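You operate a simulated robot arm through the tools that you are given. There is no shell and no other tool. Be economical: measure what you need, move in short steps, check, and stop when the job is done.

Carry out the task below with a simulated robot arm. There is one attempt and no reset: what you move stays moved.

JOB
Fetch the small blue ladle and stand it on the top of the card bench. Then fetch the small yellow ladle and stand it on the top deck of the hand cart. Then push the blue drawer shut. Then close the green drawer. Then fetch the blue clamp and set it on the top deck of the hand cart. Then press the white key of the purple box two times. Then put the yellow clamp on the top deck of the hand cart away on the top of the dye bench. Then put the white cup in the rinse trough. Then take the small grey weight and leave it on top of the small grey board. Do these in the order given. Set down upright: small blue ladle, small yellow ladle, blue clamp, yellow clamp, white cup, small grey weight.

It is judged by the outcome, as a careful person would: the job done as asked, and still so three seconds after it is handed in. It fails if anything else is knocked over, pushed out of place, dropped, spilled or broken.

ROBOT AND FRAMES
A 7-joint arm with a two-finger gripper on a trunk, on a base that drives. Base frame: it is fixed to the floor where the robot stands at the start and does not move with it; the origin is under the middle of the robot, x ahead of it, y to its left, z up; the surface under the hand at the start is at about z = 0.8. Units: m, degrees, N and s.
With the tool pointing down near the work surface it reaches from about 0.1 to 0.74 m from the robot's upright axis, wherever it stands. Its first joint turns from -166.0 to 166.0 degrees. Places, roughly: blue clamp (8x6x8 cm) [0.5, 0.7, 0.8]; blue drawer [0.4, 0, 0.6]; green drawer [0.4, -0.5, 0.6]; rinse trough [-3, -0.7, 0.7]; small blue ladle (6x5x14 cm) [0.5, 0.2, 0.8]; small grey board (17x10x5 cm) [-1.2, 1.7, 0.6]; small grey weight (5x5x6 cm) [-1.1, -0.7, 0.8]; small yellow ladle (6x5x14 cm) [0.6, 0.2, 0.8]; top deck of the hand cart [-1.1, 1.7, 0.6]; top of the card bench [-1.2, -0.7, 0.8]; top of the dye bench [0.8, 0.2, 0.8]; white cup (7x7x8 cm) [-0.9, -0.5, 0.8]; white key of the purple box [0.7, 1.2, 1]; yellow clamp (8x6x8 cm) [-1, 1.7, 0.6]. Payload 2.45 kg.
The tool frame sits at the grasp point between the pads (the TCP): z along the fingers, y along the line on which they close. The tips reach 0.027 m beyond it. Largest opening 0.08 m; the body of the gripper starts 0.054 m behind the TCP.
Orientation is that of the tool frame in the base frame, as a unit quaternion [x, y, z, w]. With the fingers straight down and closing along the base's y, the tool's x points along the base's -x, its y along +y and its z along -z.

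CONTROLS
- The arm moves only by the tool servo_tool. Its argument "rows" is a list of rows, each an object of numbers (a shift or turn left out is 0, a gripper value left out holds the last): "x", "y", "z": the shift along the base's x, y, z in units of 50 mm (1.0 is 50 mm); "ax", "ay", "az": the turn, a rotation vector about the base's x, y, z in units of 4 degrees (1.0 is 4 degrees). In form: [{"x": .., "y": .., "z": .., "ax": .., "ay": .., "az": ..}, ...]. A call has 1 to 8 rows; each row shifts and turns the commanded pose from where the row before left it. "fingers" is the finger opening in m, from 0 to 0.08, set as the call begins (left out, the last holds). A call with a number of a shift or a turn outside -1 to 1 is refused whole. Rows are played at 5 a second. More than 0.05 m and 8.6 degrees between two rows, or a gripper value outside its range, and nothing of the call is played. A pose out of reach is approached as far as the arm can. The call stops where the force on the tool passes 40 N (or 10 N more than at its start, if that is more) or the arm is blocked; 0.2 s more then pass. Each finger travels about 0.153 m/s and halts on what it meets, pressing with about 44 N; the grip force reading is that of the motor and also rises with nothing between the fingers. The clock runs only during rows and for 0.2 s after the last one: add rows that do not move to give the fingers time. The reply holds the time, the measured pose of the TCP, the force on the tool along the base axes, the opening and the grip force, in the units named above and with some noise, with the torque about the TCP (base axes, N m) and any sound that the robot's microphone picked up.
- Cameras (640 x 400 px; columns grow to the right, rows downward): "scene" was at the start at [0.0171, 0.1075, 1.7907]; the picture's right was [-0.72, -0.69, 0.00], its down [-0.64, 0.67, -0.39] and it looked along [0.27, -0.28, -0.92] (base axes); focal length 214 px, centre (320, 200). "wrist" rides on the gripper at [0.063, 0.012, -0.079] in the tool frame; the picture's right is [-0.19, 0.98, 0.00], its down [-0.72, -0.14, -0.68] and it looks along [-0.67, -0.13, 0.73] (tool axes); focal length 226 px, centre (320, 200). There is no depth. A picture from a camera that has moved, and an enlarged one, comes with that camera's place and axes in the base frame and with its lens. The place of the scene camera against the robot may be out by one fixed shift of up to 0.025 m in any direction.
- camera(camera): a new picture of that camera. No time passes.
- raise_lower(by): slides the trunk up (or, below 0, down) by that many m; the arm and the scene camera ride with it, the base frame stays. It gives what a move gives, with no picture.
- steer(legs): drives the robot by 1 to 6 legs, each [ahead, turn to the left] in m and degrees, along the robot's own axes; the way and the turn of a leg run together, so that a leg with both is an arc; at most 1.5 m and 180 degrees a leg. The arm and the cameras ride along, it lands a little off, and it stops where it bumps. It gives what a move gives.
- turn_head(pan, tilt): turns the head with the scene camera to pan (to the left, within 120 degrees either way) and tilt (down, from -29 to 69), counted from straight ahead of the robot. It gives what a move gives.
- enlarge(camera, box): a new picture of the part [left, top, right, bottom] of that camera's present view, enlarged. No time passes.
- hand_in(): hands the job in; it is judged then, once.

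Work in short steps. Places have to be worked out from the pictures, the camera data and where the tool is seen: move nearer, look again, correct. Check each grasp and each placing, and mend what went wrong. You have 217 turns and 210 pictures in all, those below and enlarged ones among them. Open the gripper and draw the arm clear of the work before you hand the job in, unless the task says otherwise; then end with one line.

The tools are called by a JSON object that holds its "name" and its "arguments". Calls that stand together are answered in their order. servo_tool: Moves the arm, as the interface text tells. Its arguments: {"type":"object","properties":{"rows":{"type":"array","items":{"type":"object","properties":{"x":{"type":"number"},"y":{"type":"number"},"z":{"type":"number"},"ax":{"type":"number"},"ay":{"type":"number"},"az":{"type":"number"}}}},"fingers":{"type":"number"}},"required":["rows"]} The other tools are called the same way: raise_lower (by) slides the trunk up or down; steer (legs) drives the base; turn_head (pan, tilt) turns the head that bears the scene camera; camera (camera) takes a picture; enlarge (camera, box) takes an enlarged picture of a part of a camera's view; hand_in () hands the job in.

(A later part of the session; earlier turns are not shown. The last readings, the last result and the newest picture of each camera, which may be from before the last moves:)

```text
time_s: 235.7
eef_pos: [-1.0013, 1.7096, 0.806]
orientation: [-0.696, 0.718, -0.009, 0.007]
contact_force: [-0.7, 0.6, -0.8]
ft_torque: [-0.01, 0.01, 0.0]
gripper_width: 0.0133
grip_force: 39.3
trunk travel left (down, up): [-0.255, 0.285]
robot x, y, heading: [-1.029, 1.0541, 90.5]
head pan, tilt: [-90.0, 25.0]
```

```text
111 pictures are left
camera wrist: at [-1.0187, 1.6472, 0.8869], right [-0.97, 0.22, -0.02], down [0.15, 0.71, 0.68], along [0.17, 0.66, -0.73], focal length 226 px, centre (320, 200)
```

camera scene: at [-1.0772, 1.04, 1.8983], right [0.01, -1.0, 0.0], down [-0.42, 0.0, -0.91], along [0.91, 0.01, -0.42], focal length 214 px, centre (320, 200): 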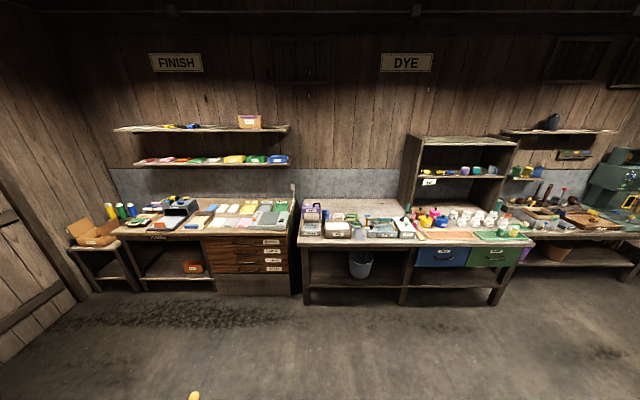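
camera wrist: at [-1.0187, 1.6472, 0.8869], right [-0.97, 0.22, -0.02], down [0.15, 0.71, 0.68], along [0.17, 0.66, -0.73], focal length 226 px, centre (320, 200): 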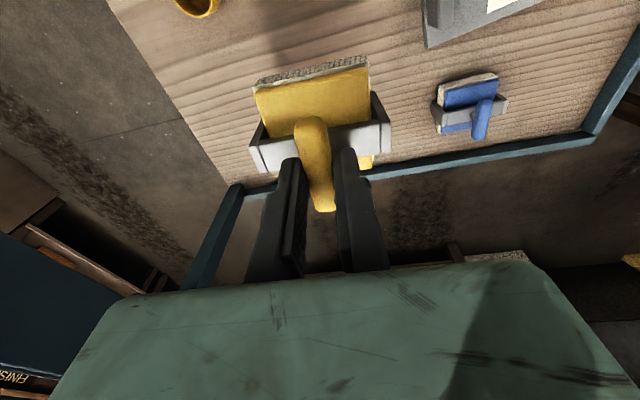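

Yellow clamp held level. I raise the trunk, retract, and drive to the dye bench; I plan to set it on bare wood behind the dye box, around (0.78,0.31).

{"name": "raise_lower", "arguments": {"by": 0.28}}

{"name": "servo_tool", "arguments": {"rows": [{"y": -0.9}, {"y": -0.9}, {"y": -0.9}, {"y": -0.9}, {"y": -0.9}, {}]}}

```text
time_s: 238.6
eef_pos: [-1.0025, 1.7121, 1.0869]
orientation: [-0.696, 0.718, -0.009, 0.007]
contact_force: [-0.4, -1.1, -0.8]
ft_torque: [-0.02, 0.01, -0.01]
gripper_width: 0.0133
grip_force: 39.2
trunk travel left (down, up): [-0.535, 0.005]
robot x, y, heading: [-1.0232, 1.0547, 90.5]
head pan, tilt: [-90.0, 25.0]
```

```text
time_s: 239.9
eef_pos: [-1.0025, 1.4865, 1.0872]
orientation: [-0.696, 0.718, -0.009, 0.007]
contact_force: [0.0, 1.1, -1.3]
ft_torque: [-0.02, 0.03, 0.02]
gripper_width: 0.0131
grip_force: 40.3
trunk travel left (down, up): [-0.535, 0.005]
robot x, y, heading: [-1.0261, 1.0507, 90.5]
head pan, tilt: [-90.0, 25.0]
```

{"name": "steer", "arguments": {"legs": [[0, -135.9], [1.04, 0], [0, 45.4], [0.3, 0]]}}

{"name": "turn_head", "arguments": {"pan": 10, "tilt": 50}}

{"name": "camera", "arguments": {"camera": "scene"}}

{"name": "camera", "arguments": {"camera": "wrist"}}

```text
time_s: 245.6
eef_pos: [-0.7004, 0.7566, 1.0883]
orientation: [0.347, 0.938, -0.01, -0.005]
contact_force: [0.1, -0.4, -1.2]
ft_torque: [0.01, -0.02, -0.01]
gripper_width: 0.0131
grip_force: 39.8
trunk travel left (down, up): [-0.535, 0.005]
robot x, y, heading: [-1.0207, 1.0472, -38.0]
head pan, tilt: [-90.0, 25.0]
stopped in leg 1: the robot was blocked; the commanded pose is now the measured one
```

```text
time_s: 247.4
eef_pos: [-0.7003, 0.7575, 1.0861]
orientation: [0.348, 0.937, -0.01, -0.005]
contact_force: [-0.2, 0.0, -1.1]
ft_torque: [0.02, -0.02, 0.02]
gripper_width: 0.0133
grip_force: 39.9
trunk travel left (down, up): [-0.535, 0.005]
robot x, y, heading: [-1.0207, 1.0519, -37.8]
head pan, tilt: [10.0, 50.0]
```

```text
110 pictures are left
camera scene: at [-0.8888, 1.145, 1.9208], right [-0.47, -0.88, 0.0], down [-0.68, 0.36, -0.64], along [0.57, -0.3, -0.77], focal length 214 px, centre (320, 200)
```

scene: 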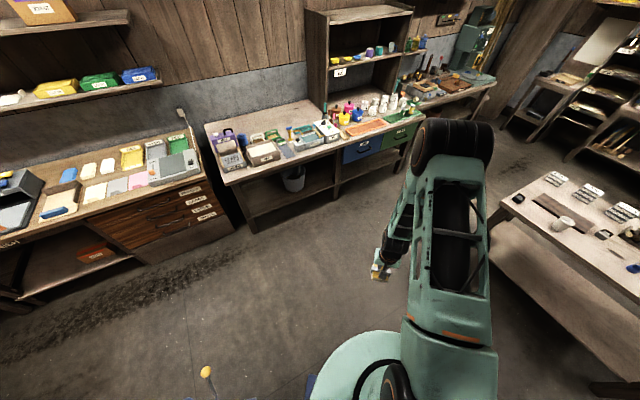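

```text
109 pictures are left
camera wrist: at [-0.7391, 0.808, 1.1674], right [0.79, 0.62, -0.02], down [0.46, -0.56, 0.68], along [0.41, -0.55, -0.73], focal length 226 px, centre (320, 200)
```

wrist: 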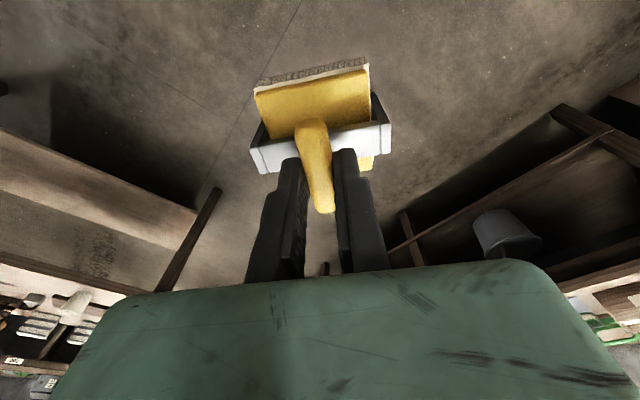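

The rear corner touched the cart; I drive straight forward away, then continue, and will check the cart.

{"name": "steer", "arguments": {"legs": [[0.6, 0], [0, -18], [0.447, 0], [0, 56], [0.25, 0]]}}

{"name": "turn_head", "arguments": {"pan": 115, "tilt": 35}}

{"name": "camera", "arguments": {"camera": "scene"}}

{"name": "enlarge", "arguments": {"camera": "scene", "box": [220, 130, 380, 230]}}

{"name": "camera", "arguments": {"camera": "wrist"}}

```text
time_s: 258.0
eef_pos: [0.3774, 0.2898, 1.0872]
orientation: [0.021, 1.0, -0.012, -0.001]
contact_force: [0.4, 0.9, -1.0]
ft_torque: [-0.01, -0.01, 0.0]
gripper_width: 0.013
grip_force: 40.0
trunk travel left (down, up): [-0.535, 0.005]
robot x, y, heading: [-0.0574, 0.3188, 0.3]
head pan, tilt: [10.0, 50.0]
```

```text
time_s: 259.8
eef_pos: [0.377, 0.2895, 1.0884]
orientation: [0.021, 1.0, -0.011, -0.001]
contact_force: [-1.2, 0.1, -0.4]
ft_torque: [0.01, 0.03, -0.02]
gripper_width: 0.0132
grip_force: 39.5
trunk travel left (down, up): [-0.535, 0.005]
robot x, y, heading: [-0.0568, 0.3194, 0.1]
head pan, tilt: [115.0, 35.0]
```

```text
108 pictures are left
camera scene: at [-0.12, 0.5474, 1.9425], right [0.9, 0.43, 0.0], down [0.24, -0.52, -0.82], along [-0.35, 0.74, -0.57], focal length 214 px, centre (320, 200)
```

scene: 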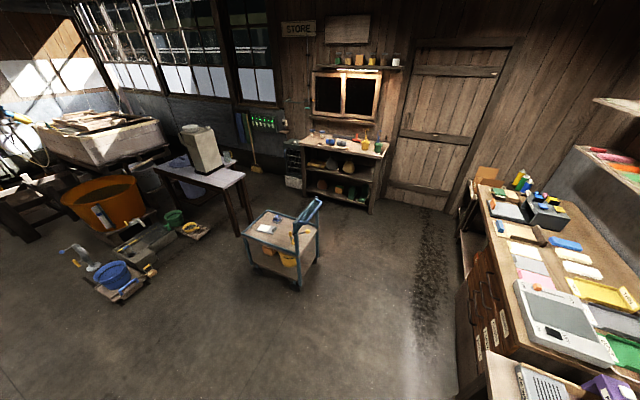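

```text
4.00 times, centred on (300, 180) of scene
camera zoom: at [-0.12, 0.5474, 1.9425], right [0.9, 0.43, 0.0], down [0.24, -0.52, -0.82], along [-0.35, 0.74, -0.57], focal length 858 px, centre (400, 280)
```

zoom: 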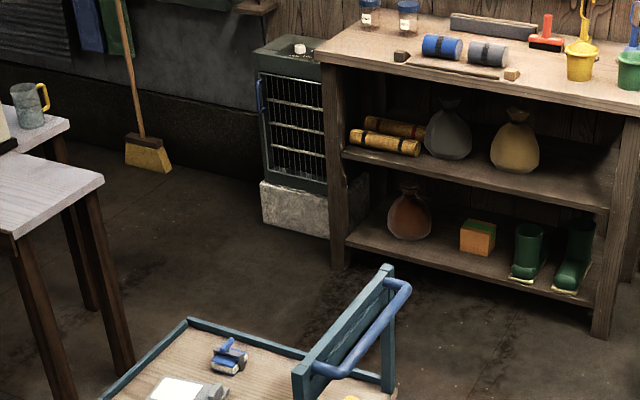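

```text
106 pictures are left
camera wrist: at [0.3135, 0.3061, 1.1674], right [0.23, 0.97, -0.02], down [0.71, -0.16, 0.68], along [0.66, -0.18, -0.73], focal length 226 px, centre (320, 200)
```

wrist: 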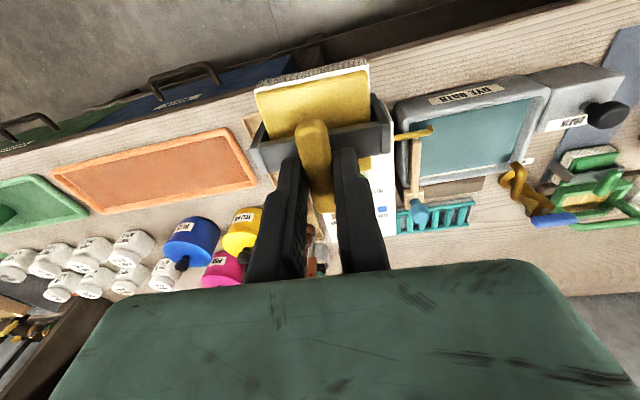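

The cart and its load are where they were. I edge forward and extend the clamp over the spot behind the dye box.

{"name": "steer", "arguments": {"legs": [[0.12, 0]]}}

{"name": "servo_tool", "arguments": {"rows": [{"x": 0.95, "y": 0.1}, {"x": 0.95, "y": 0.1}, {"x": 0.95, "y": 0.1}, {"x": 0.9, "y": 0.1}, {"x": 0.9}, {"x": 0.9}, {}]}}

{"name": "camera", "arguments": {"camera": "wrist"}}

{"name": "turn_head", "arguments": {"pan": 0, "tilt": 50}}

{"name": "camera", "arguments": {"camera": "scene"}}

```text
time_s: 261.1
eef_pos: [0.4976, 0.2913, 1.0864]
orientation: [0.02, 1.0, -0.011, -0.003]
contact_force: [1.2, -0.3, -1.0]
ft_torque: [-0.02, 0.03, 0.0]
gripper_width: 0.0131
grip_force: 39.9
trunk travel left (down, up): [-0.535, 0.005]
robot x, y, heading: [0.0598, 0.3191, 0.6]
head pan, tilt: [115.0, 35.0]
```

```text
time_s: 262.7
eef_pos: [0.7731, 0.3116, 1.0885]
orientation: [0.02, 1.0, -0.012, -0.001]
contact_force: [0.2, 0.6, -0.8]
ft_torque: [-0.01, -0.01, 0.0]
gripper_width: 0.0131
grip_force: 39.5
trunk travel left (down, up): [-0.535, 0.005]
robot x, y, heading: [0.058, 0.3165, 0.6]
head pan, tilt: [115.0, 35.0]
```

```text
105 pictures are left
camera wrist: at [0.7097, 0.3269, 1.1678], right [0.23, 0.97, -0.02], down [0.71, -0.15, 0.68], along [0.66, -0.18, -0.73], focal length 226 px, centre (320, 200)
```

wrist: 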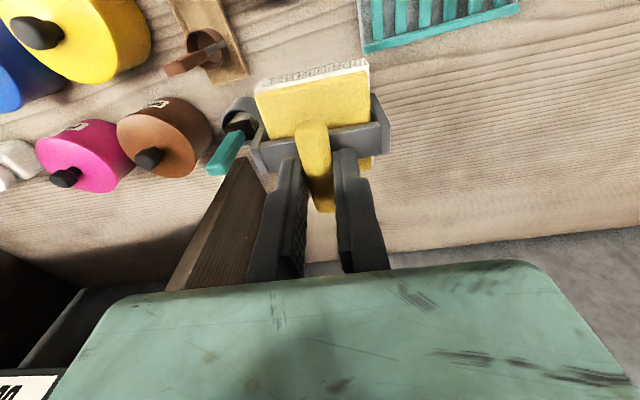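

```text
time_s: 264.6
eef_pos: [0.7726, 0.3114, 1.0863]
orientation: [0.02, 1.0, -0.012, -0.001]
contact_force: [0.1, 0.8, -1.2]
ft_torque: [0.0, 0.06, 0.01]
gripper_width: 0.0131
grip_force: 40.4
trunk travel left (down, up): [-0.535, 0.005]
robot x, y, heading: [0.0611, 0.3219, 0.5]
head pan, tilt: [0.0, 50.0]
```

```text
104 pictures are left
camera scene: at [0.114, 0.4692, 1.9208], right [0.01, -1.0, 0.0], down [-0.77, -0.01, -0.64], along [0.64, 0.0, -0.77], focal length 214 px, centre (320, 200)
```

scene: 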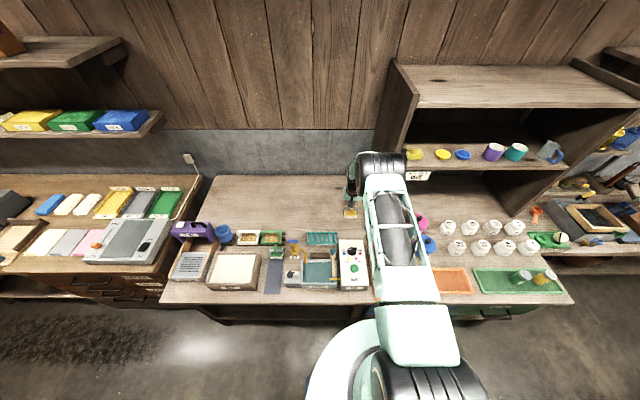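

The spot below is clear wood between the teal rack and the jar. I lower.

{"name": "servo_tool", "arguments": {"rows": [{"x": 0.2, "z": -0.7}, {"z": -0.8}, {"z": -0.8}, {"z": -0.5}, {}]}}

{"name": "camera", "arguments": {"camera": "wrist"}}

{"name": "enlarge", "arguments": {"camera": "scene", "box": [280, 140, 440, 300]}}

```text
time_s: 265.8
eef_pos: [0.7852, 0.3112, 0.9468]
orientation: [0.021, 1.0, -0.012, -0.001]
contact_force: [-0.1, 0.3, -1.2]
ft_torque: [0.0, -0.02, 0.04]
gripper_width: 0.013
grip_force: 40.2
trunk travel left (down, up): [-0.535, 0.005]
robot x, y, heading: [0.0629, 0.3184, 0.6]
head pan, tilt: [0.0, 50.0]
```

```text
103 pictures are left
camera wrist: at [0.721, 0.327, 1.0267], right [0.23, 0.97, -0.02], down [0.71, -0.15, 0.68], along [0.66, -0.18, -0.73], focal length 226 px, centre (320, 200)
```

wrist: 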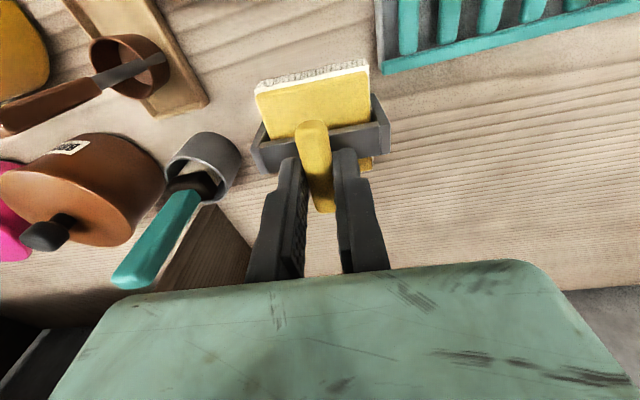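

```text
2.50 times, centred on (360, 220) of scene
camera zoom: at [0.1142, 0.4691, 1.9208], right [0.01, -1.0, 0.0], down [-0.77, -0.01, -0.64], along [0.64, 0.0, -0.77], focal length 536 px, centre (220, 150)
```

zoom: 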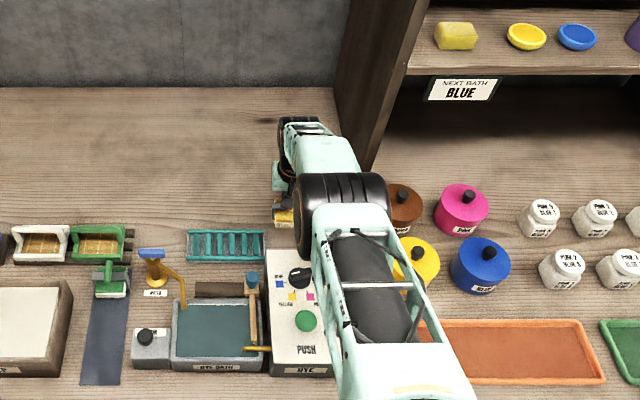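

{"name": "servo_tool", "arguments": {"rows": [{"z": -0.3}, {"z": -0.3}, {"z": -0.2}, {"z": -0.1}, {"z": -0.1}, {"z": -0.1}, {"z": -0.1}, {"z": -0.1}]}}

{"name": "camera", "arguments": {"camera": "wrist"}}

```text
time_s: 267.6
eef_pos: [0.7668, 0.3143, 0.906]
orientation: [0.02, 1.0, -0.011, -0.001]
contact_force: [-0.5, -0.1, -1.0]
ft_torque: [0.0, 0.0, 0.02]
gripper_width: 0.0133
grip_force: 39.3
out of reach, approached as far as the arm can: row 1, 2, 3, 5, 6, 8
trunk travel left (down, up): [-0.535, 0.005]
robot x, y, heading: [0.0635, 0.3181, 0.6]
head pan, tilt: [0.0, 50.0]
```

```text
101 pictures are left
camera wrist: at [0.7036, 0.3293, 0.9856], right [0.23, 0.97, -0.02], down [0.71, -0.15, 0.68], along [0.66, -0.18, -0.73], focal length 226 px, centre (320, 200)
```

wrist: 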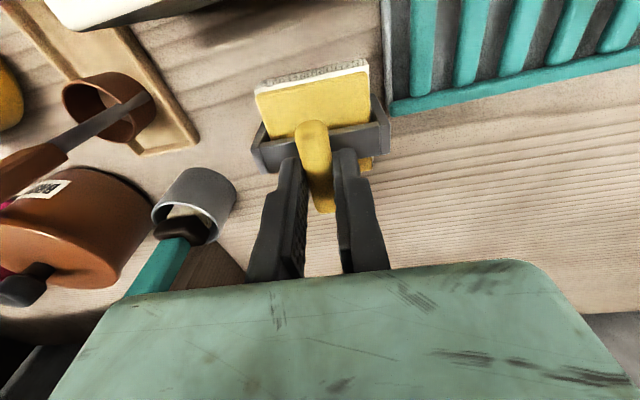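

Reach limit due to the raised trunk. I lift the hand, lower the trunk, and try again.

{"name": "servo_tool", "arguments": {"rows": [{"z": 0.8}, {"z": 0.8}, {"z": 0.8}, {}]}}

{"name": "raise_lower", "arguments": {"by": -0.12}}

{"name": "camera", "arguments": {"camera": "wrist"}}

```text
time_s: 268.6
eef_pos: [0.7665, 0.3145, 1.0262]
orientation: [0.02, 1.0, -0.011, -0.002]
contact_force: [-0.4, -0.4, -1.8]
ft_torque: [-0.03, 0.02, 0.0]
gripper_width: 0.0131
grip_force: 39.6
trunk travel left (down, up): [-0.535, 0.005]
robot x, y, heading: [0.0612, 0.3189, 0.5]
head pan, tilt: [0.0, 50.0]
```

```text
time_s: 270.1
eef_pos: [0.7664, 0.3135, 0.9062]
orientation: [0.02, 1.0, -0.011, -0.001]
contact_force: [0.2, 1.3, -0.5]
ft_torque: [-0.04, 0.0, 0.0]
gripper_width: 0.0133
grip_force: 39.7
trunk travel left (down, up): [-0.415, 0.125]
robot x, y, heading: [0.0639, 0.3181, 0.5]
head pan, tilt: [0.0, 50.0]
```

```text
100 pictures are left
camera wrist: at [0.7033, 0.3303, 0.9865], right [0.23, 0.97, -0.02], down [0.71, -0.15, 0.68], along [0.66, -0.18, -0.73], focal length 226 px, centre (320, 200)
```

wrist: 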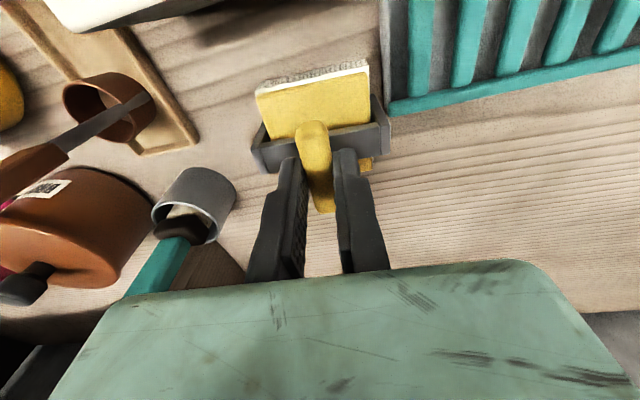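

{"name": "servo_tool", "arguments": {"rows": [{"x": 0.3, "z": -0.1}, {"z": -0.1}, {"z": -0.1}, {"z": -0.06}, {"z": -0.06}, {"z": -0.06}, {"z": -0.06}, {"z": -0.06}]}}

```text
time_s: 271.9
eef_pos: [0.7826, 0.313, 0.8772]
orientation: [0.02, 1.0, -0.012, -0.001]
contact_force: [-1.3, -0.2, 4.1]
ft_torque: [0.14, 0.1, 0.04]
gripper_width: 0.013
grip_force: 39.8
trunk travel left (down, up): [-0.415, 0.125]
robot x, y, heading: [0.0605, 0.3206, 0.3]
head pan, tilt: [0.0, 50.0]
```

Contact begins at 0.877. A bit more, then release and lift.

{"name": "servo_tool", "arguments": {"rows": [{"z": -0.04}, {}]}}

{"name": "servo_tool", "arguments": {"rows": [{}, {}, {}], "fingers": 0.035}}

{"name": "servo_tool", "arguments": {"rows": [{"z": 0.4}, {"z": 0.8}, {"z": 0.9}, {"z": 0.9}, {}]}}

{"name": "camera", "arguments": {"camera": "wrist"}}

```text
time_s: 272.5
eef_pos: [0.7812, 0.3137, 0.8766]
orientation: [0.02, 1.0, -0.012, 0.001]
contact_force: [-4.0, -4.2, 17.0]
ft_torque: [0.34, 0.31, 0.12]
gripper_width: 0.0132
grip_force: 39.6
trunk travel left (down, up): [-0.415, 0.125]
robot x, y, heading: [0.0597, 0.3212, 0.3]
head pan, tilt: [0.0, 50.0]
```

```text
time_s: 273.3
eef_pos: [0.7819, 0.315, 0.8742]
orientation: [0.02, 1.0, -0.011, -0.002]
contact_force: [-0.4, -0.6, 0.6]
ft_torque: [0.02, -0.02, 0.02]
gripper_width: 0.0349
grip_force: 0.1
trunk travel left (down, up): [-0.415, 0.125]
robot x, y, heading: [0.0627, 0.3191, 0.6]
head pan, tilt: [0.0, 50.0]
```

```text
time_s: 274.5
eef_pos: [0.7822, 0.3137, 1.0234]
orientation: [0.021, 1.0, -0.011, -0.001]
contact_force: [-0.2, -0.6, -0.1]
ft_torque: [0.0, 0.03, 0.01]
gripper_width: 0.0348
grip_force: 0.0
trunk travel left (down, up): [-0.415, 0.125]
robot x, y, heading: [0.0589, 0.3218, 0.3]
head pan, tilt: [0.0, 50.0]
```

```text
99 pictures are left
camera wrist: at [0.7191, 0.3303, 1.1035], right [0.23, 0.97, -0.02], down [0.71, -0.15, 0.68], along [0.66, -0.18, -0.73], focal length 226 px, centre (320, 200)
```

wrist: 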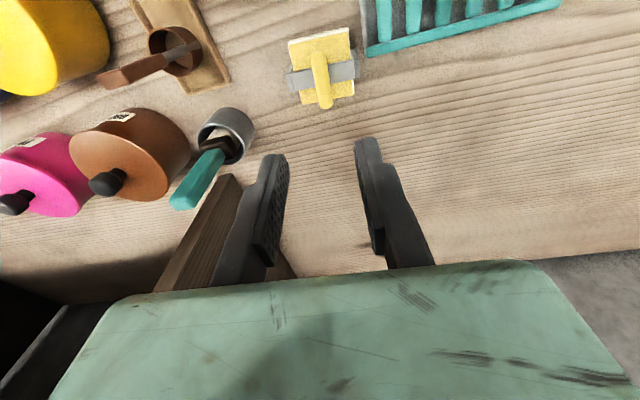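

Yellow clamp stands on the dye bench. I retract, and drive to the card bench for the white cup.

{"name": "servo_tool", "arguments": {"rows": [{"x": -0.9, "z": 0.4}, {"x": -0.9, "z": 0.4}, {"x": -0.95, "z": 0.2}, {"x": -0.98}, {"x": -0.98}, {"x": -0.98}, {"x": -0.98}, {}]}}

{"name": "steer", "arguments": {"legs": [[-1.06, 0], [0, -90.5], [0.32, 0]]}}

{"name": "camera", "arguments": {"camera": "wrist"}}

{"name": "camera", "arguments": {"camera": "scene"}}

```text
time_s: 276.3
eef_pos: [0.4474, 0.3144, 1.0755]
orientation: [0.02, 1.0, -0.012, -0.001]
contact_force: [-0.1, -0.2, -0.7]
ft_torque: [-0.02, -0.02, -0.04]
gripper_width: 0.0353
grip_force: 0.1
trunk travel left (down, up): [-0.415, 0.125]
robot x, y, heading: [0.0614, 0.319, 0.7]
head pan, tilt: [0.0, 50.0]
```

```text
time_s: 287.4
eef_pos: [-0.9973, -0.3929, 1.0744]
orientation: [0.721, 0.693, -0.007, -0.009]
contact_force: [-0.5, 0.1, 0.1]
ft_torque: [-0.02, 0.01, -0.03]
gripper_width: 0.035
grip_force: 0.0
trunk travel left (down, up): [-0.415, 0.125]
robot x, y, heading: [-0.9948, -0.0018, -89.5]
head pan, tilt: [0.0, 50.0]
```

```text
98 pictures are left
camera wrist: at [-0.9813, -0.3318, 1.1545], right [0.97, -0.23, -0.02], down [-0.15, -0.71, 0.68], along [-0.17, -0.66, -0.73], focal length 226 px, centre (320, 200)
```

wrist: 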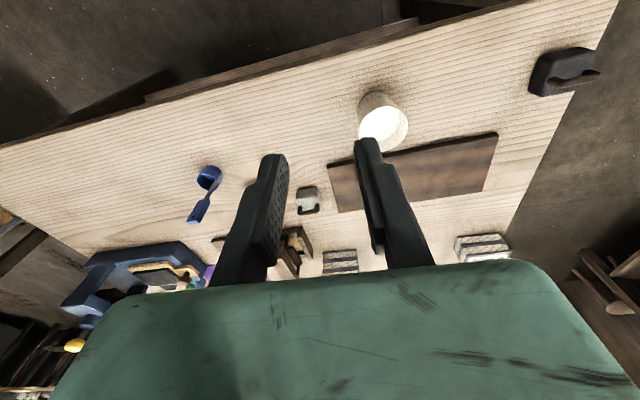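

```text
97 pictures are left
camera scene: at [-0.8561, -0.0535, 1.8008], right [-1.0, -0.01, 0.0], down [-0.01, 0.77, -0.64], along [0.01, -0.64, -0.77], focal length 214 px, centre (320, 200)
```

scene: 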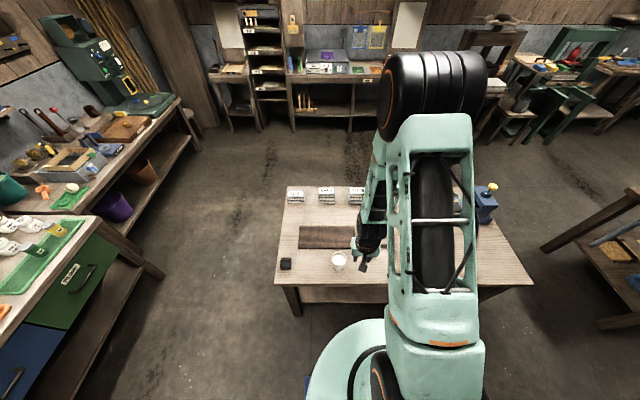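

{"name": "enlarge", "arguments": {"camera": "wrist", "box": [310, 60, 470, 160]}}

```text
4.00 times, centred on (390, 110) of wrist
camera zoom: at [-0.9813, -0.3318, 1.1545], right [0.97, -0.23, -0.02], down [-0.15, -0.71, 0.68], along [-0.17, -0.66, -0.73], focal length 904 px, centre (40, 560)
```

zoom: 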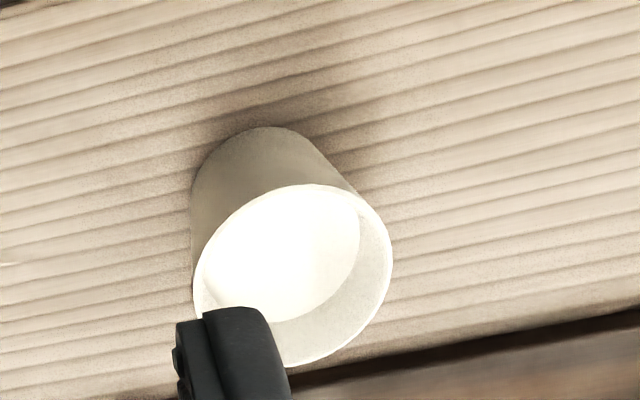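

The cup looks empty, rim centre about (−0.934,−0.492). I move above it with the gripper fully open.

{"name": "servo_tool", "arguments": {"rows": [{"x": 0.42, "y": -0.66}, {"x": 0.42, "y": -0.66}, {"x": 0.42, "y": -0.66}, {"z": -0.9}, {"z": -0.9}, {"z": -0.6}, {}], "fingers": 0.08}}

{"name": "camera", "arguments": {"camera": "wrist"}}

```text
time_s: 289.0
eef_pos: [-0.9363, -0.4931, 0.9558]
orientation: [0.721, 0.693, -0.008, -0.009]
contact_force: [-0.2, 0.1, -0.1]
ft_torque: [-0.02, 0.02, -0.02]
gripper_width: 0.08
grip_force: 0.1
trunk travel left (down, up): [-0.415, 0.125]
robot x, y, heading: [-0.9931, -0.0076, -89.4]
head pan, tilt: [0.0, 50.0]
```

```text
95 pictures are left
camera wrist: at [-0.9193, -0.4305, 1.035], right [0.97, -0.23, -0.02], down [-0.15, -0.71, 0.68], along [-0.17, -0.66, -0.73], focal length 226 px, centre (320, 200)
```

wrist: 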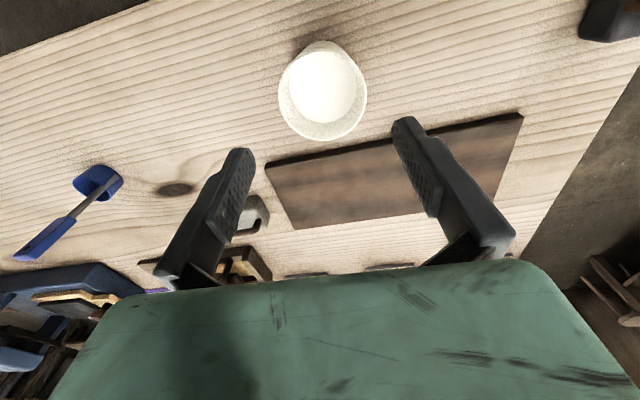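

{"name": "servo_tool", "arguments": {"rows": [{"x": 0.03, "y": 0.07, "z": -0.7, "ay": -0.35}, {"z": -0.7}, {}]}}

{"name": "camera", "arguments": {"camera": "wrist"}}

```text
time_s: 289.8
eef_pos: [-0.9334, -0.4886, 0.885]
orientation: [0.721, 0.693, 0.002, 0.0]
contact_force: [0.3, -0.3, -0.4]
ft_torque: [-0.02, -0.02, -0.02]
gripper_width: 0.08
grip_force: 0.0
trunk travel left (down, up): [-0.415, 0.125]
robot x, y, heading: [-0.9887, -0.007, -89.4]
head pan, tilt: [0.0, 50.0]
```

```text
94 pictures are left
camera wrist: at [-0.9193, -0.4275, 0.9654], right [0.97, -0.23, 0.0], down [-0.17, -0.71, 0.68], along [-0.16, -0.66, -0.73], focal length 226 px, centre (320, 200)
```

wrist: 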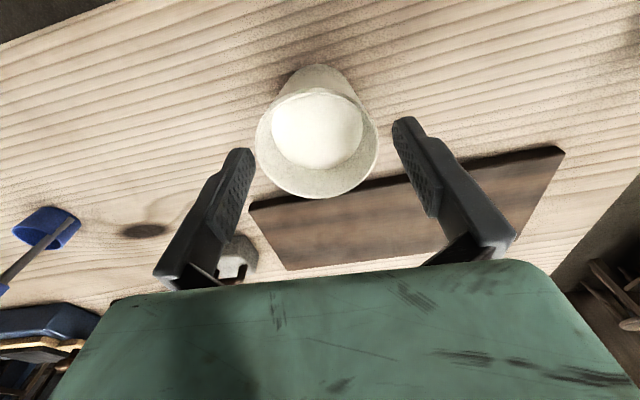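

{"name": "servo_tool", "arguments": {"rows": [{"x": -0.05, "z": -0.2}, {"z": -0.25}, {"z": -0.25}, {"z": -0.25}, {"z": -0.2}, {}]}}

{"name": "camera", "arguments": {"camera": "wrist"}}

```text
time_s: 291.2
eef_pos: [-0.9366, -0.4902, 0.8274]
orientation: [0.721, 0.693, 0.002, -0.001]
contact_force: [0.4, -0.6, 0.2]
ft_torque: [0.0, 0.0, -0.01]
gripper_width: 0.08
grip_force: 0.2
trunk travel left (down, up): [-0.415, 0.125]
robot x, y, heading: [-0.9929, -0.0089, -89.3]
head pan, tilt: [0.0, 50.0]
```

```text
93 pictures are left
camera wrist: at [-0.9217, -0.4275, 0.9081], right [0.97, -0.23, 0.0], down [-0.17, -0.71, 0.68], along [-0.16, -0.66, -0.73], focal length 226 px, centre (320, 200)
```

wrist: 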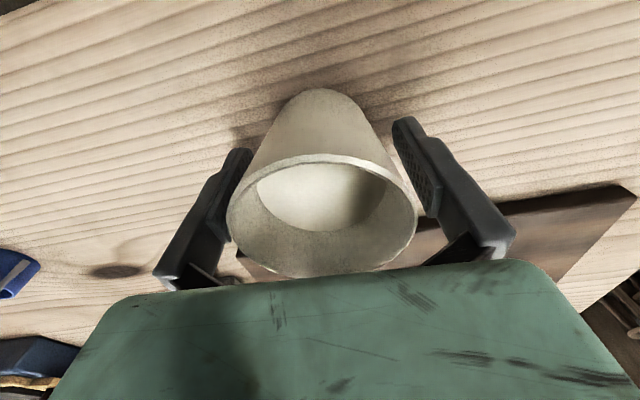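

The cup tapers, so the fingers will hold near its rim; I raise slightly and close.

{"name": "servo_tool", "arguments": {"rows": [{"z": 0.2}, {}]}}

{"name": "servo_tool", "arguments": {"rows": [{}, {}, {}], "fingers": 0.05}}

{"name": "camera", "arguments": {"camera": "wrist"}}

```text
time_s: 291.8
eef_pos: [-0.9348, -0.4886, 0.8378]
orientation: [0.72, 0.694, 0.002, 0.0]
contact_force: [0.0, 0.0, -0.6]
ft_torque: [0.02, 0.0, 0.0]
gripper_width: 0.0799
grip_force: 0.1
trunk travel left (down, up): [-0.415, 0.125]
robot x, y, heading: [-0.9928, -0.0079, -89.3]
head pan, tilt: [0.0, 50.0]
```

```text
time_s: 292.6
eef_pos: [-0.9352, -0.4893, 0.8371]
orientation: [0.721, 0.693, 0.002, -0.001]
contact_force: [-0.2, 0.5, 0.6]
ft_torque: [0.02, 0.03, 0.0]
gripper_width: 0.0662
grip_force: 44.1
trunk travel left (down, up): [-0.415, 0.125]
robot x, y, heading: [-0.9957, -0.003, -89.4]
head pan, tilt: [0.0, 50.0]
```

```text
92 pictures are left
camera wrist: at [-0.9215, -0.4276, 0.9177], right [0.97, -0.23, 0.0], down [-0.17, -0.71, 0.68], along [-0.16, -0.66, -0.73], focal length 226 px, centre (320, 200)
```

wrist: 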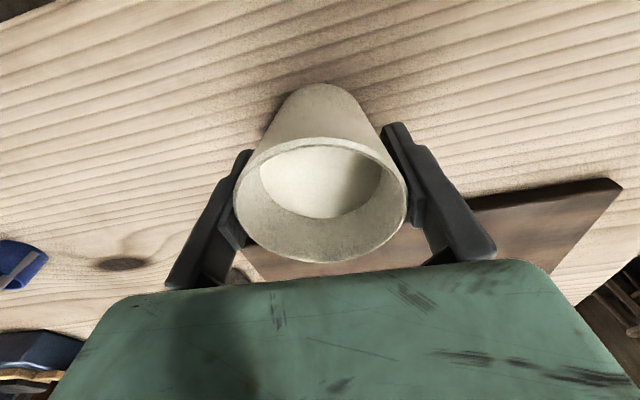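

Gripped (width 66 mm). Lift and look.

{"name": "servo_tool", "arguments": {"rows": [{"z": 0.2}, {"z": 0.5}, {"z": 0.9}, {"z": 0.9}, {"z": 0.9}, {}]}}

{"name": "camera", "arguments": {"camera": "wrist"}}

{"name": "turn_head", "arguments": {"pan": 90, "tilt": 30}}

{"name": "turn_head", "arguments": {"pan": -75, "tilt": 25}}

{"name": "camera", "arguments": {"camera": "scene"}}

```text
time_s: 294.0
eef_pos: [-0.9344, -0.4893, 1.0062]
orientation: [0.721, 0.693, 0.002, 0.0]
contact_force: [-0.2, -1.1, -0.1]
ft_torque: [0.0, -0.01, -0.01]
gripper_width: 0.0665
grip_force: 43.5
trunk travel left (down, up): [-0.415, 0.125]
robot x, y, heading: [-0.9941, -0.0062, -89.4]
head pan, tilt: [0.0, 50.0]
```

```text
91 pictures are left
camera wrist: at [-0.9217, -0.4279, 1.0868], right [0.97, -0.23, 0.0], down [-0.17, -0.71, 0.68], along [-0.16, -0.66, -0.73], focal length 226 px, centre (320, 200)
```

wrist: 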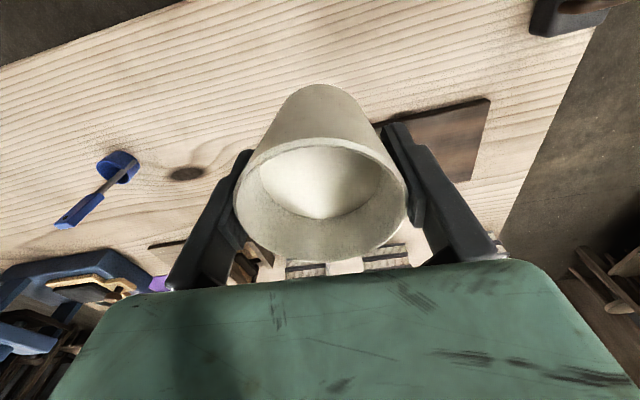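

```text
time_s: 295.7
eef_pos: [-0.9357, -0.4888, 1.007]
orientation: [0.721, 0.693, 0.002, -0.001]
contact_force: [-0.5, -0.8, -0.4]
ft_torque: [-0.03, 0.0, -0.01]
gripper_width: 0.0663
grip_force: 43.6
trunk travel left (down, up): [-0.415, 0.125]
robot x, y, heading: [-0.9956, -0.0059, -89.5]
head pan, tilt: [90.0, 30.0]
```

```text
time_s: 298.2
eef_pos: [-0.9358, -0.4904, 1.0061]
orientation: [0.721, 0.693, 0.002, 0.001]
contact_force: [-0.4, -0.5, -1.6]
ft_torque: [-0.01, 0.01, 0.01]
gripper_width: 0.0662
grip_force: 44.2
trunk travel left (down, up): [-0.415, 0.125]
robot x, y, heading: [-0.9944, -0.0045, -89.1]
head pan, tilt: [-75.0, 25.0]
```

```text
90 pictures are left
camera scene: at [-0.9456, -0.0008, 1.8383], right [-0.27, 0.96, 0.0], down [0.41, 0.11, -0.91], along [-0.87, -0.24, -0.42], focal length 214 px, centre (320, 200)
```

scene: 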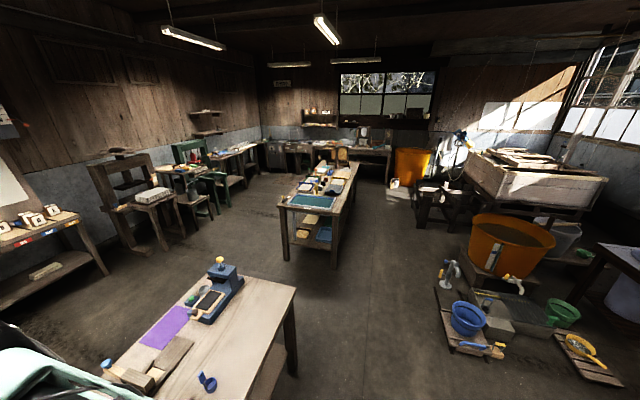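

{"name": "enlarge", "arguments": {"camera": "scene", "box": [260, 140, 380, 275]}}

```text
2.96 times, centred on (320, 208) of scene
camera zoom: at [-0.9456, -0.0008, 1.8383], right [-0.27, 0.96, 0.0], down [0.41, 0.11, -0.91], along [-0.87, -0.24, -0.42], focal length 636 px, centre (320, 178)
```

zoom: 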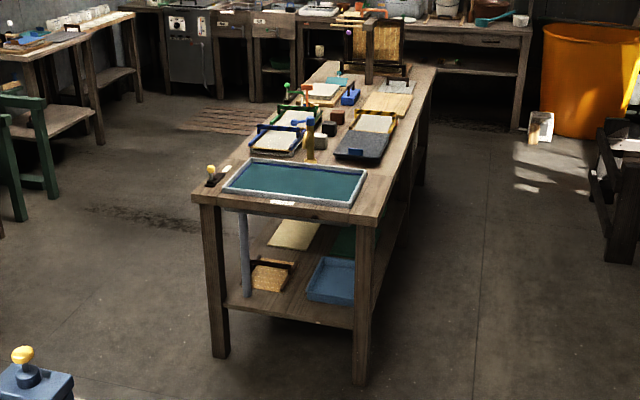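

The trough is the tray at the near end of the far bench, about x −3.2…−2.9, y −0.92…−0.43. I drive along y≈0 with heading 180°, then turn left a bit.

{"name": "steer", "arguments": {"legs": [[0, -91], [1.0, 0]]}}

{"name": "turn_head", "arguments": {"pan": 0, "tilt": 40}}

{"name": "camera", "arguments": {"camera": "scene"}}

{"name": "camera", "arguments": {"camera": "wrist"}}

```text
time_s: 307.4
eef_pos: [-2.4882, -0.0454, 1.0056]
orientation: [1.0, -0.03, 0.003, 0.001]
contact_force: [0.2, 0.7, -0.9]
ft_torque: [0.02, -0.04, 0.0]
gripper_width: 0.0665
grip_force: 43.9
trunk travel left (down, up): [-0.415, 0.125]
robot x, y, heading: [-2.0041, 0.0016, 179.4]
head pan, tilt: [-75.0, 25.0]
```

```text
time_s: 308.9
eef_pos: [-2.4881, -0.0439, 1.0059]
orientation: [1.0, -0.03, 0.002, 0.0]
contact_force: [0.9, 0.1, -1.7]
ft_torque: [0.01, 0.01, 0.01]
gripper_width: 0.0665
grip_force: 44.1
trunk travel left (down, up): [-0.415, 0.125]
robot x, y, heading: [-2.004, 0.0021, 179.6]
head pan, tilt: [0.0, 40.0]
```

```text
88 pictures are left
camera scene: at [-2.0747, -0.1268, 1.8149], right [0.01, 1.0, 0.0], down [0.64, -0.01, -0.77], along [-0.77, 0.01, -0.64], focal length 214 px, centre (320, 200)
```

scene: 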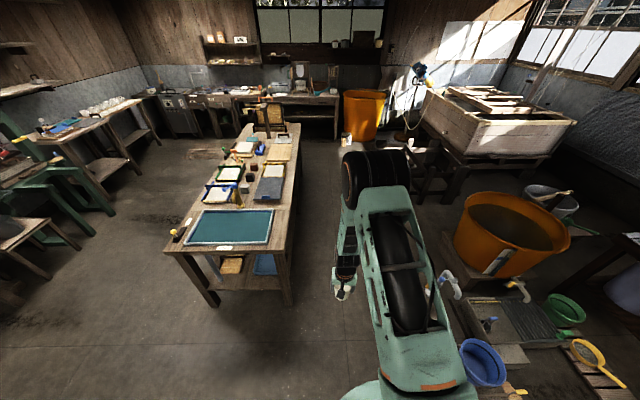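

```text
87 pictures are left
camera wrist: at [-2.4264, -0.0615, 1.0867], right [-0.25, -0.97, 0.0], down [-0.71, 0.19, 0.68], along [-0.66, 0.17, -0.73], focal length 226 px, centre (320, 200)
```

wrist: 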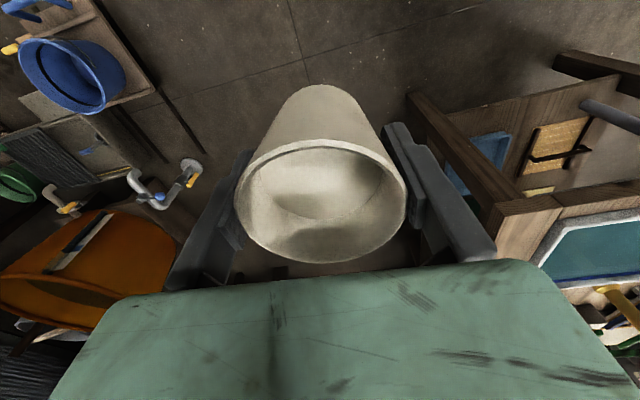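

I shift slightly away from the bench edge and drive alongside, then reach left over the trough.

{"name": "steer", "arguments": {"legs": [[0, -7.5], [0.75, 0], [0, 8]]}}

{"name": "turn_head", "arguments": {"pan": 50, "tilt": 50}}

{"name": "camera", "arguments": {"camera": "scene"}}

```text
time_s: 314.2
eef_pos: [-3.2348, 0.0626, 1.0057]
orientation: [1.0, -0.029, 0.002, 0.001]
contact_force: [0.3, -0.3, -0.8]
ft_torque: [0.01, 0.0, -0.01]
gripper_width: 0.0665
grip_force: 43.9
trunk travel left (down, up): [-0.415, 0.125]
robot x, y, heading: [-2.7533, 0.1141, 179.5]
head pan, tilt: [0.0, 40.0]
```

```text
time_s: 315.4
eef_pos: [-3.2347, 0.0635, 1.0066]
orientation: [1.0, -0.029, 0.002, 0.0]
contact_force: [-0.2, -0.1, -0.7]
ft_torque: [-0.01, 0.01, 0.04]
gripper_width: 0.0663
grip_force: 43.8
trunk travel left (down, up): [-0.415, 0.125]
robot x, y, heading: [-2.7515, 0.108, 179.5]
head pan, tilt: [50.0, 50.0]
```

```text
86 pictures are left
camera scene: at [-2.7863, -0.0779, 1.8008], right [-0.76, 0.65, 0.0], down [0.5, 0.58, -0.64], along [-0.42, -0.49, -0.77], focal length 214 px, centre (320, 200)
```

scene: 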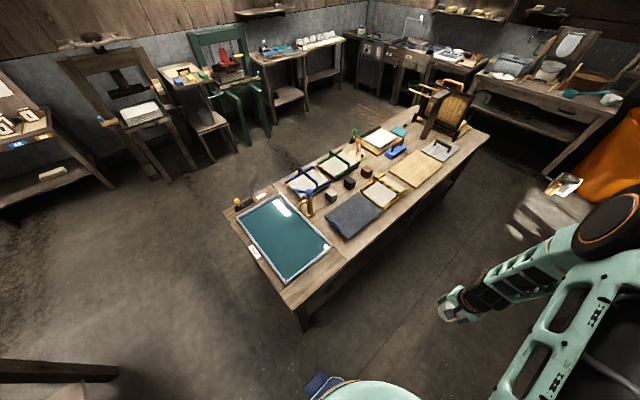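

I move the cup over the near-right part of the trough, about (−3.0,−0.54), turning the tool with the arm.

{"name": "servo_tool", "arguments": {"rows": [{"x": 0.294, "y": -0.754, "az": 0.94}, {"x": 0.294, "y": -0.754, "az": 0.94}, {"x": 0.294, "y": -0.754, "az": 0.94}, {"x": 0.294, "y": -0.754, "az": 0.94}, {"x": 0.294, "y": -0.754, "az": 0.94}, {"x": 0.294, "y": -0.754, "az": 0.94}, {"x": 0.294, "y": -0.754, "az": 0.94}, {"x": 0.294, "y": -0.754, "az": 0.94}]}}

{"name": "servo_tool", "arguments": {"rows": [{"x": 0.294, "y": -0.754, "az": 0.94}, {"x": 0.294, "y": -0.754, "az": 0.94}, {"x": 0.294, "y": -0.754, "az": 0.94}, {"x": 0.294, "y": -0.754, "az": 0.94}, {"x": 0.294, "y": -0.754, "az": 0.94}, {"x": 0.294, "y": -0.754, "az": 0.94}, {"x": 0.294, "y": -0.754, "az": 0.94}, {"x": 0.294, "y": -0.754, "az": 0.94}]}}

{"name": "camera", "arguments": {"camera": "wrist"}}

{"name": "camera", "arguments": {"camera": "scene"}}

```text
time_s: 317.2
eef_pos: [-3.1171, -0.2405, 1.0057]
orientation: [0.973, 0.231, 0.002, 0.0]
contact_force: [0.2, 0.1, -0.6]
ft_torque: [-0.02, -0.01, 0.0]
gripper_width: 0.0664
grip_force: 44.2
trunk travel left (down, up): [-0.415, 0.125]
robot x, y, heading: [-2.7521, 0.1145, 179.8]
head pan, tilt: [50.0, 50.0]
```

```text
time_s: 319.0
eef_pos: [-3.0005, -0.5412, 1.007]
orientation: [0.88, 0.475, 0.002, -0.001]
contact_force: [-0.4, -0.2, -1.2]
ft_torque: [0.03, 0.0, 0.01]
gripper_width: 0.0666
grip_force: 44.0
trunk travel left (down, up): [-0.415, 0.125]
robot x, y, heading: [-2.7513, 0.1096, 179.7]
head pan, tilt: [50.0, 50.0]
```

```text
85 pictures are left
camera wrist: at [-2.9551, -0.4956, 1.0866], right [0.72, -0.7, 0.0], down [-0.51, -0.53, 0.68], along [-0.47, -0.49, -0.73], focal length 226 px, centre (320, 200)
```

wrist: 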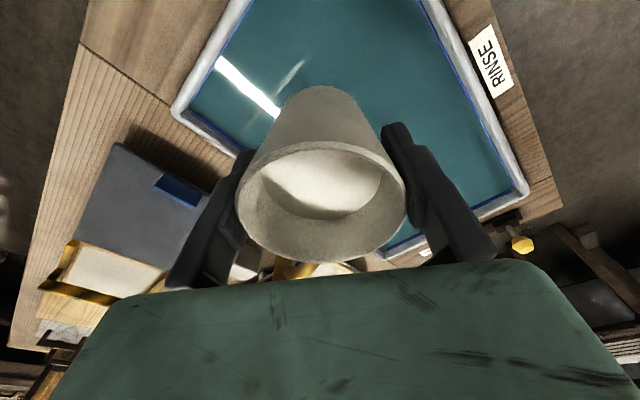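

```text
84 pictures are left
camera scene: at [-2.7856, -0.0795, 1.8006], right [-0.76, 0.65, 0.0], down [0.5, 0.58, -0.64], along [-0.42, -0.49, -0.77], focal length 214 px, centre (320, 200)
```

scene: 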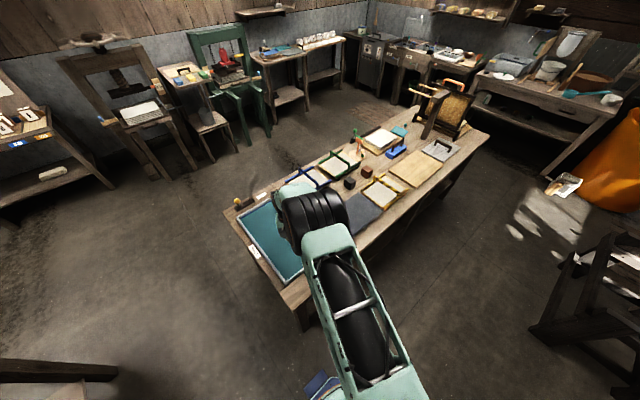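

The cup's foot is well inside the trough walls. Lower it.

{"name": "servo_tool", "arguments": {"rows": [{"z": -0.7}, {"z": -0.7}, {"z": -0.6}, {"z": -0.4}, {}]}}

{"name": "camera", "arguments": {"camera": "wrist"}}

```text
time_s: 320.2
eef_pos: [-2.9985, -0.54, 0.8858]
orientation: [0.879, 0.477, 0.002, -0.001]
contact_force: [0.0, -0.4, -0.9]
ft_torque: [0.02, -0.04, -0.01]
gripper_width: 0.0666
grip_force: 44.3
trunk travel left (down, up): [-0.415, 0.125]
robot x, y, heading: [-2.7486, 0.1163, 179.5]
head pan, tilt: [50.0, 50.0]
```

```text
83 pictures are left
camera wrist: at [-2.9553, -0.4951, 0.9659], right [0.72, -0.7, 0.0], down [-0.51, -0.52, 0.68], along [-0.47, -0.49, -0.73], focal length 226 px, centre (320, 200)
```

wrist: 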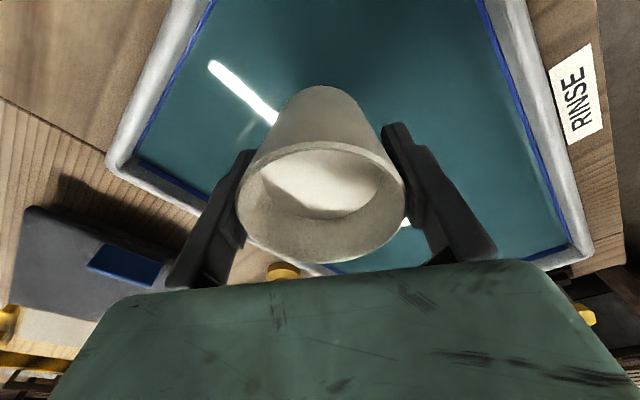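

{"name": "servo_tool", "arguments": {"rows": [{"z": -0.3}, {"z": -0.3}, {"z": -0.2}, {"z": -0.1}, {"z": -0.1}, {"z": -0.1}, {"z": -0.1}, {"z": -0.1}]}}

{"name": "camera", "arguments": {"camera": "wrist"}}

```text
time_s: 322.0
eef_pos: [-2.9992, -0.5412, 0.8206]
orientation: [0.88, 0.476, 0.002, 0.0]
contact_force: [0.8, 0.3, -0.8]
ft_torque: [0.02, 0.01, -0.02]
gripper_width: 0.0664
grip_force: 44.2
trunk travel left (down, up): [-0.415, 0.125]
robot x, y, heading: [-2.7516, 0.1102, 179.6]
head pan, tilt: [50.0, 50.0]
```

```text
82 pictures are left
camera wrist: at [-2.9556, -0.4955, 0.9015], right [0.72, -0.7, 0.0], down [-0.51, -0.52, 0.68], along [-0.47, -0.49, -0.73], focal length 226 px, centre (320, 200)
```

wrist: 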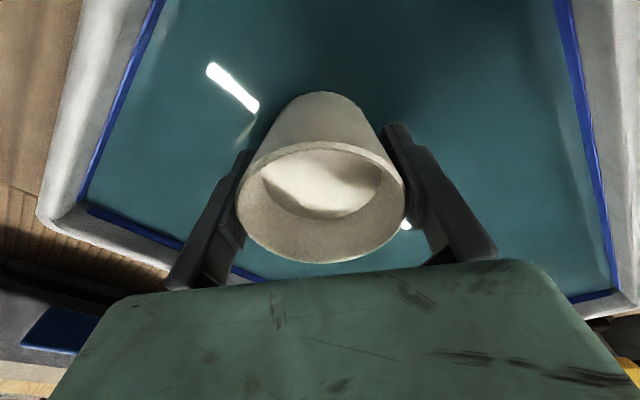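

The base seems to be entering the water; continue down to the tray floor.

{"name": "servo_tool", "arguments": {"rows": [{"z": -0.08}, {"z": -0.08}, {"z": -0.08}, {"z": -0.08}, {"z": -0.08}, {"z": -0.08}, {"z": -0.08}, {"z": -0.08}]}}

{"name": "camera", "arguments": {"camera": "wrist"}}

```text
time_s: 323.8
eef_pos: [-2.9987, -0.5339, 0.7958]
orientation: [0.879, 0.476, 0.002, 0.0]
contact_force: [0.3, 0.1, -1.3]
ft_torque: [0.03, -0.02, 0.01]
gripper_width: 0.0664
grip_force: 43.9
out of reach, approached as far as the arm can: row 6, 8
trunk travel left (down, up): [-0.415, 0.125]
robot x, y, heading: [-2.7516, 0.113, 179.3]
head pan, tilt: [50.0, 50.0]
```

```text
81 pictures are left
camera wrist: at [-2.9538, -0.4894, 0.8766], right [0.72, -0.7, 0.0], down [-0.51, -0.53, 0.68], along [-0.47, -0.49, -0.73], focal length 226 px, centre (320, 200)
```

wrist: 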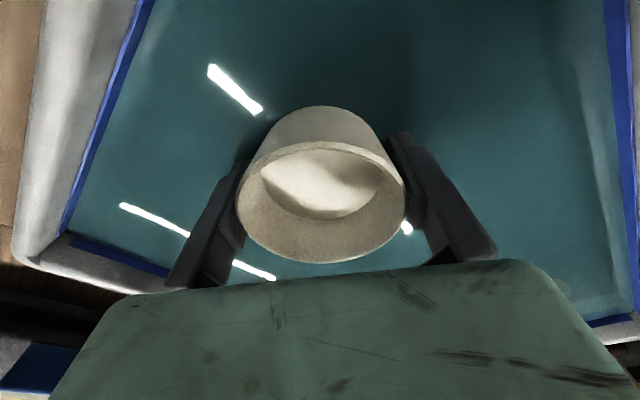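

Reach limit again; I lift the hand 10 cm and lower the trunk 10 cm.

{"name": "servo_tool", "arguments": {"rows": [{"z": 0.7}, {"z": 0.7}, {"z": 0.6}, {}]}}

{"name": "raise_lower", "arguments": {"by": -0.1}}

{"name": "servo_tool", "arguments": {"rows": [{"z": -0.08}, {"z": -0.08}, {"z": -0.08}, {"z": -0.08}, {"z": -0.08}, {"z": -0.08}, {"z": -0.08}, {"z": -0.08}]}}

```text
time_s: 324.8
eef_pos: [-2.9971, -0.5332, 0.8972]
orientation: [0.879, 0.476, 0.002, -0.001]
contact_force: [0.8, -0.1, -0.8]
ft_torque: [0.03, 0.02, -0.01]
gripper_width: 0.0665
grip_force: 43.7
trunk travel left (down, up): [-0.415, 0.125]
robot x, y, heading: [-2.7507, 0.1154, 179.7]
head pan, tilt: [50.0, 50.0]
```

```text
time_s: 326.1
eef_pos: [-2.9975, -0.5332, 0.7977]
orientation: [0.879, 0.476, 0.001, 0.0]
contact_force: [-0.1, -0.2, 0.1]
ft_torque: [0.0, 0.03, 0.02]
gripper_width: 0.0665
grip_force: 44.2
trunk travel left (down, up): [-0.315, 0.225]
robot x, y, heading: [-2.7517, 0.1116, 179.5]
head pan, tilt: [50.0, 50.0]
```

```text
time_s: 327.9
eef_pos: [-2.9963, -0.5345, 0.7697]
orientation: [0.879, 0.476, -0.001, 0.003]
contact_force: [2.6, 7.6, 30.4]
ft_torque: [0.61, 0.24, -0.09]
gripper_width: 0.0661
grip_force: 44.1
trunk travel left (down, up): [-0.315, 0.225]
robot x, y, heading: [-2.7528, 0.1091, 179.3]
head pan, tilt: [50.0, 50.0]
```

Contact with the trough floor (30 N). Ease slightly, then release.

{"name": "servo_tool", "arguments": {"rows": [{"z": 0.05}, {}]}}

{"name": "servo_tool", "arguments": {"rows": [{}, {}, {}], "fingers": 0.08}}

{"name": "camera", "arguments": {"camera": "wrist"}}

```text
time_s: 328.5
eef_pos: [-2.9985, -0.5349, 0.769]
orientation: [0.88, 0.476, 0.0, 0.002]
contact_force: [-2.0, -2.4, 21.0]
ft_torque: [-0.05, 0.34, 0.06]
gripper_width: 0.0666
grip_force: 43.9
trunk travel left (down, up): [-0.315, 0.225]
robot x, y, heading: [-2.7481, 0.1126, 179.5]
head pan, tilt: [50.0, 50.0]
```

```text
time_s: 329.3
eef_pos: [-2.9973, -0.5337, 0.7675]
orientation: [0.879, 0.476, 0.002, 0.0]
contact_force: [0.2, 0.3, -0.2]
ft_torque: [0.03, 0.0, -0.01]
gripper_width: 0.0801
grip_force: 0.1
trunk travel left (down, up): [-0.315, 0.225]
robot x, y, heading: [-2.754, 0.1114, 179.7]
head pan, tilt: [50.0, 50.0]
```

```text
80 pictures are left
camera wrist: at [-2.9536, -0.4884, 0.8478], right [0.72, -0.7, 0.0], down [-0.51, -0.53, 0.68], along [-0.47, -0.49, -0.73], focal length 226 px, centre (320, 200)
```

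wrist: 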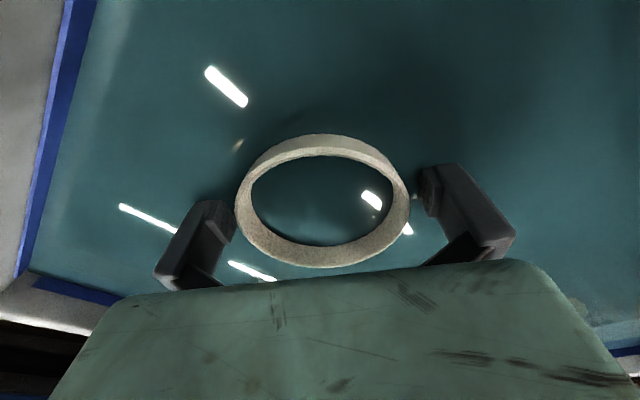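

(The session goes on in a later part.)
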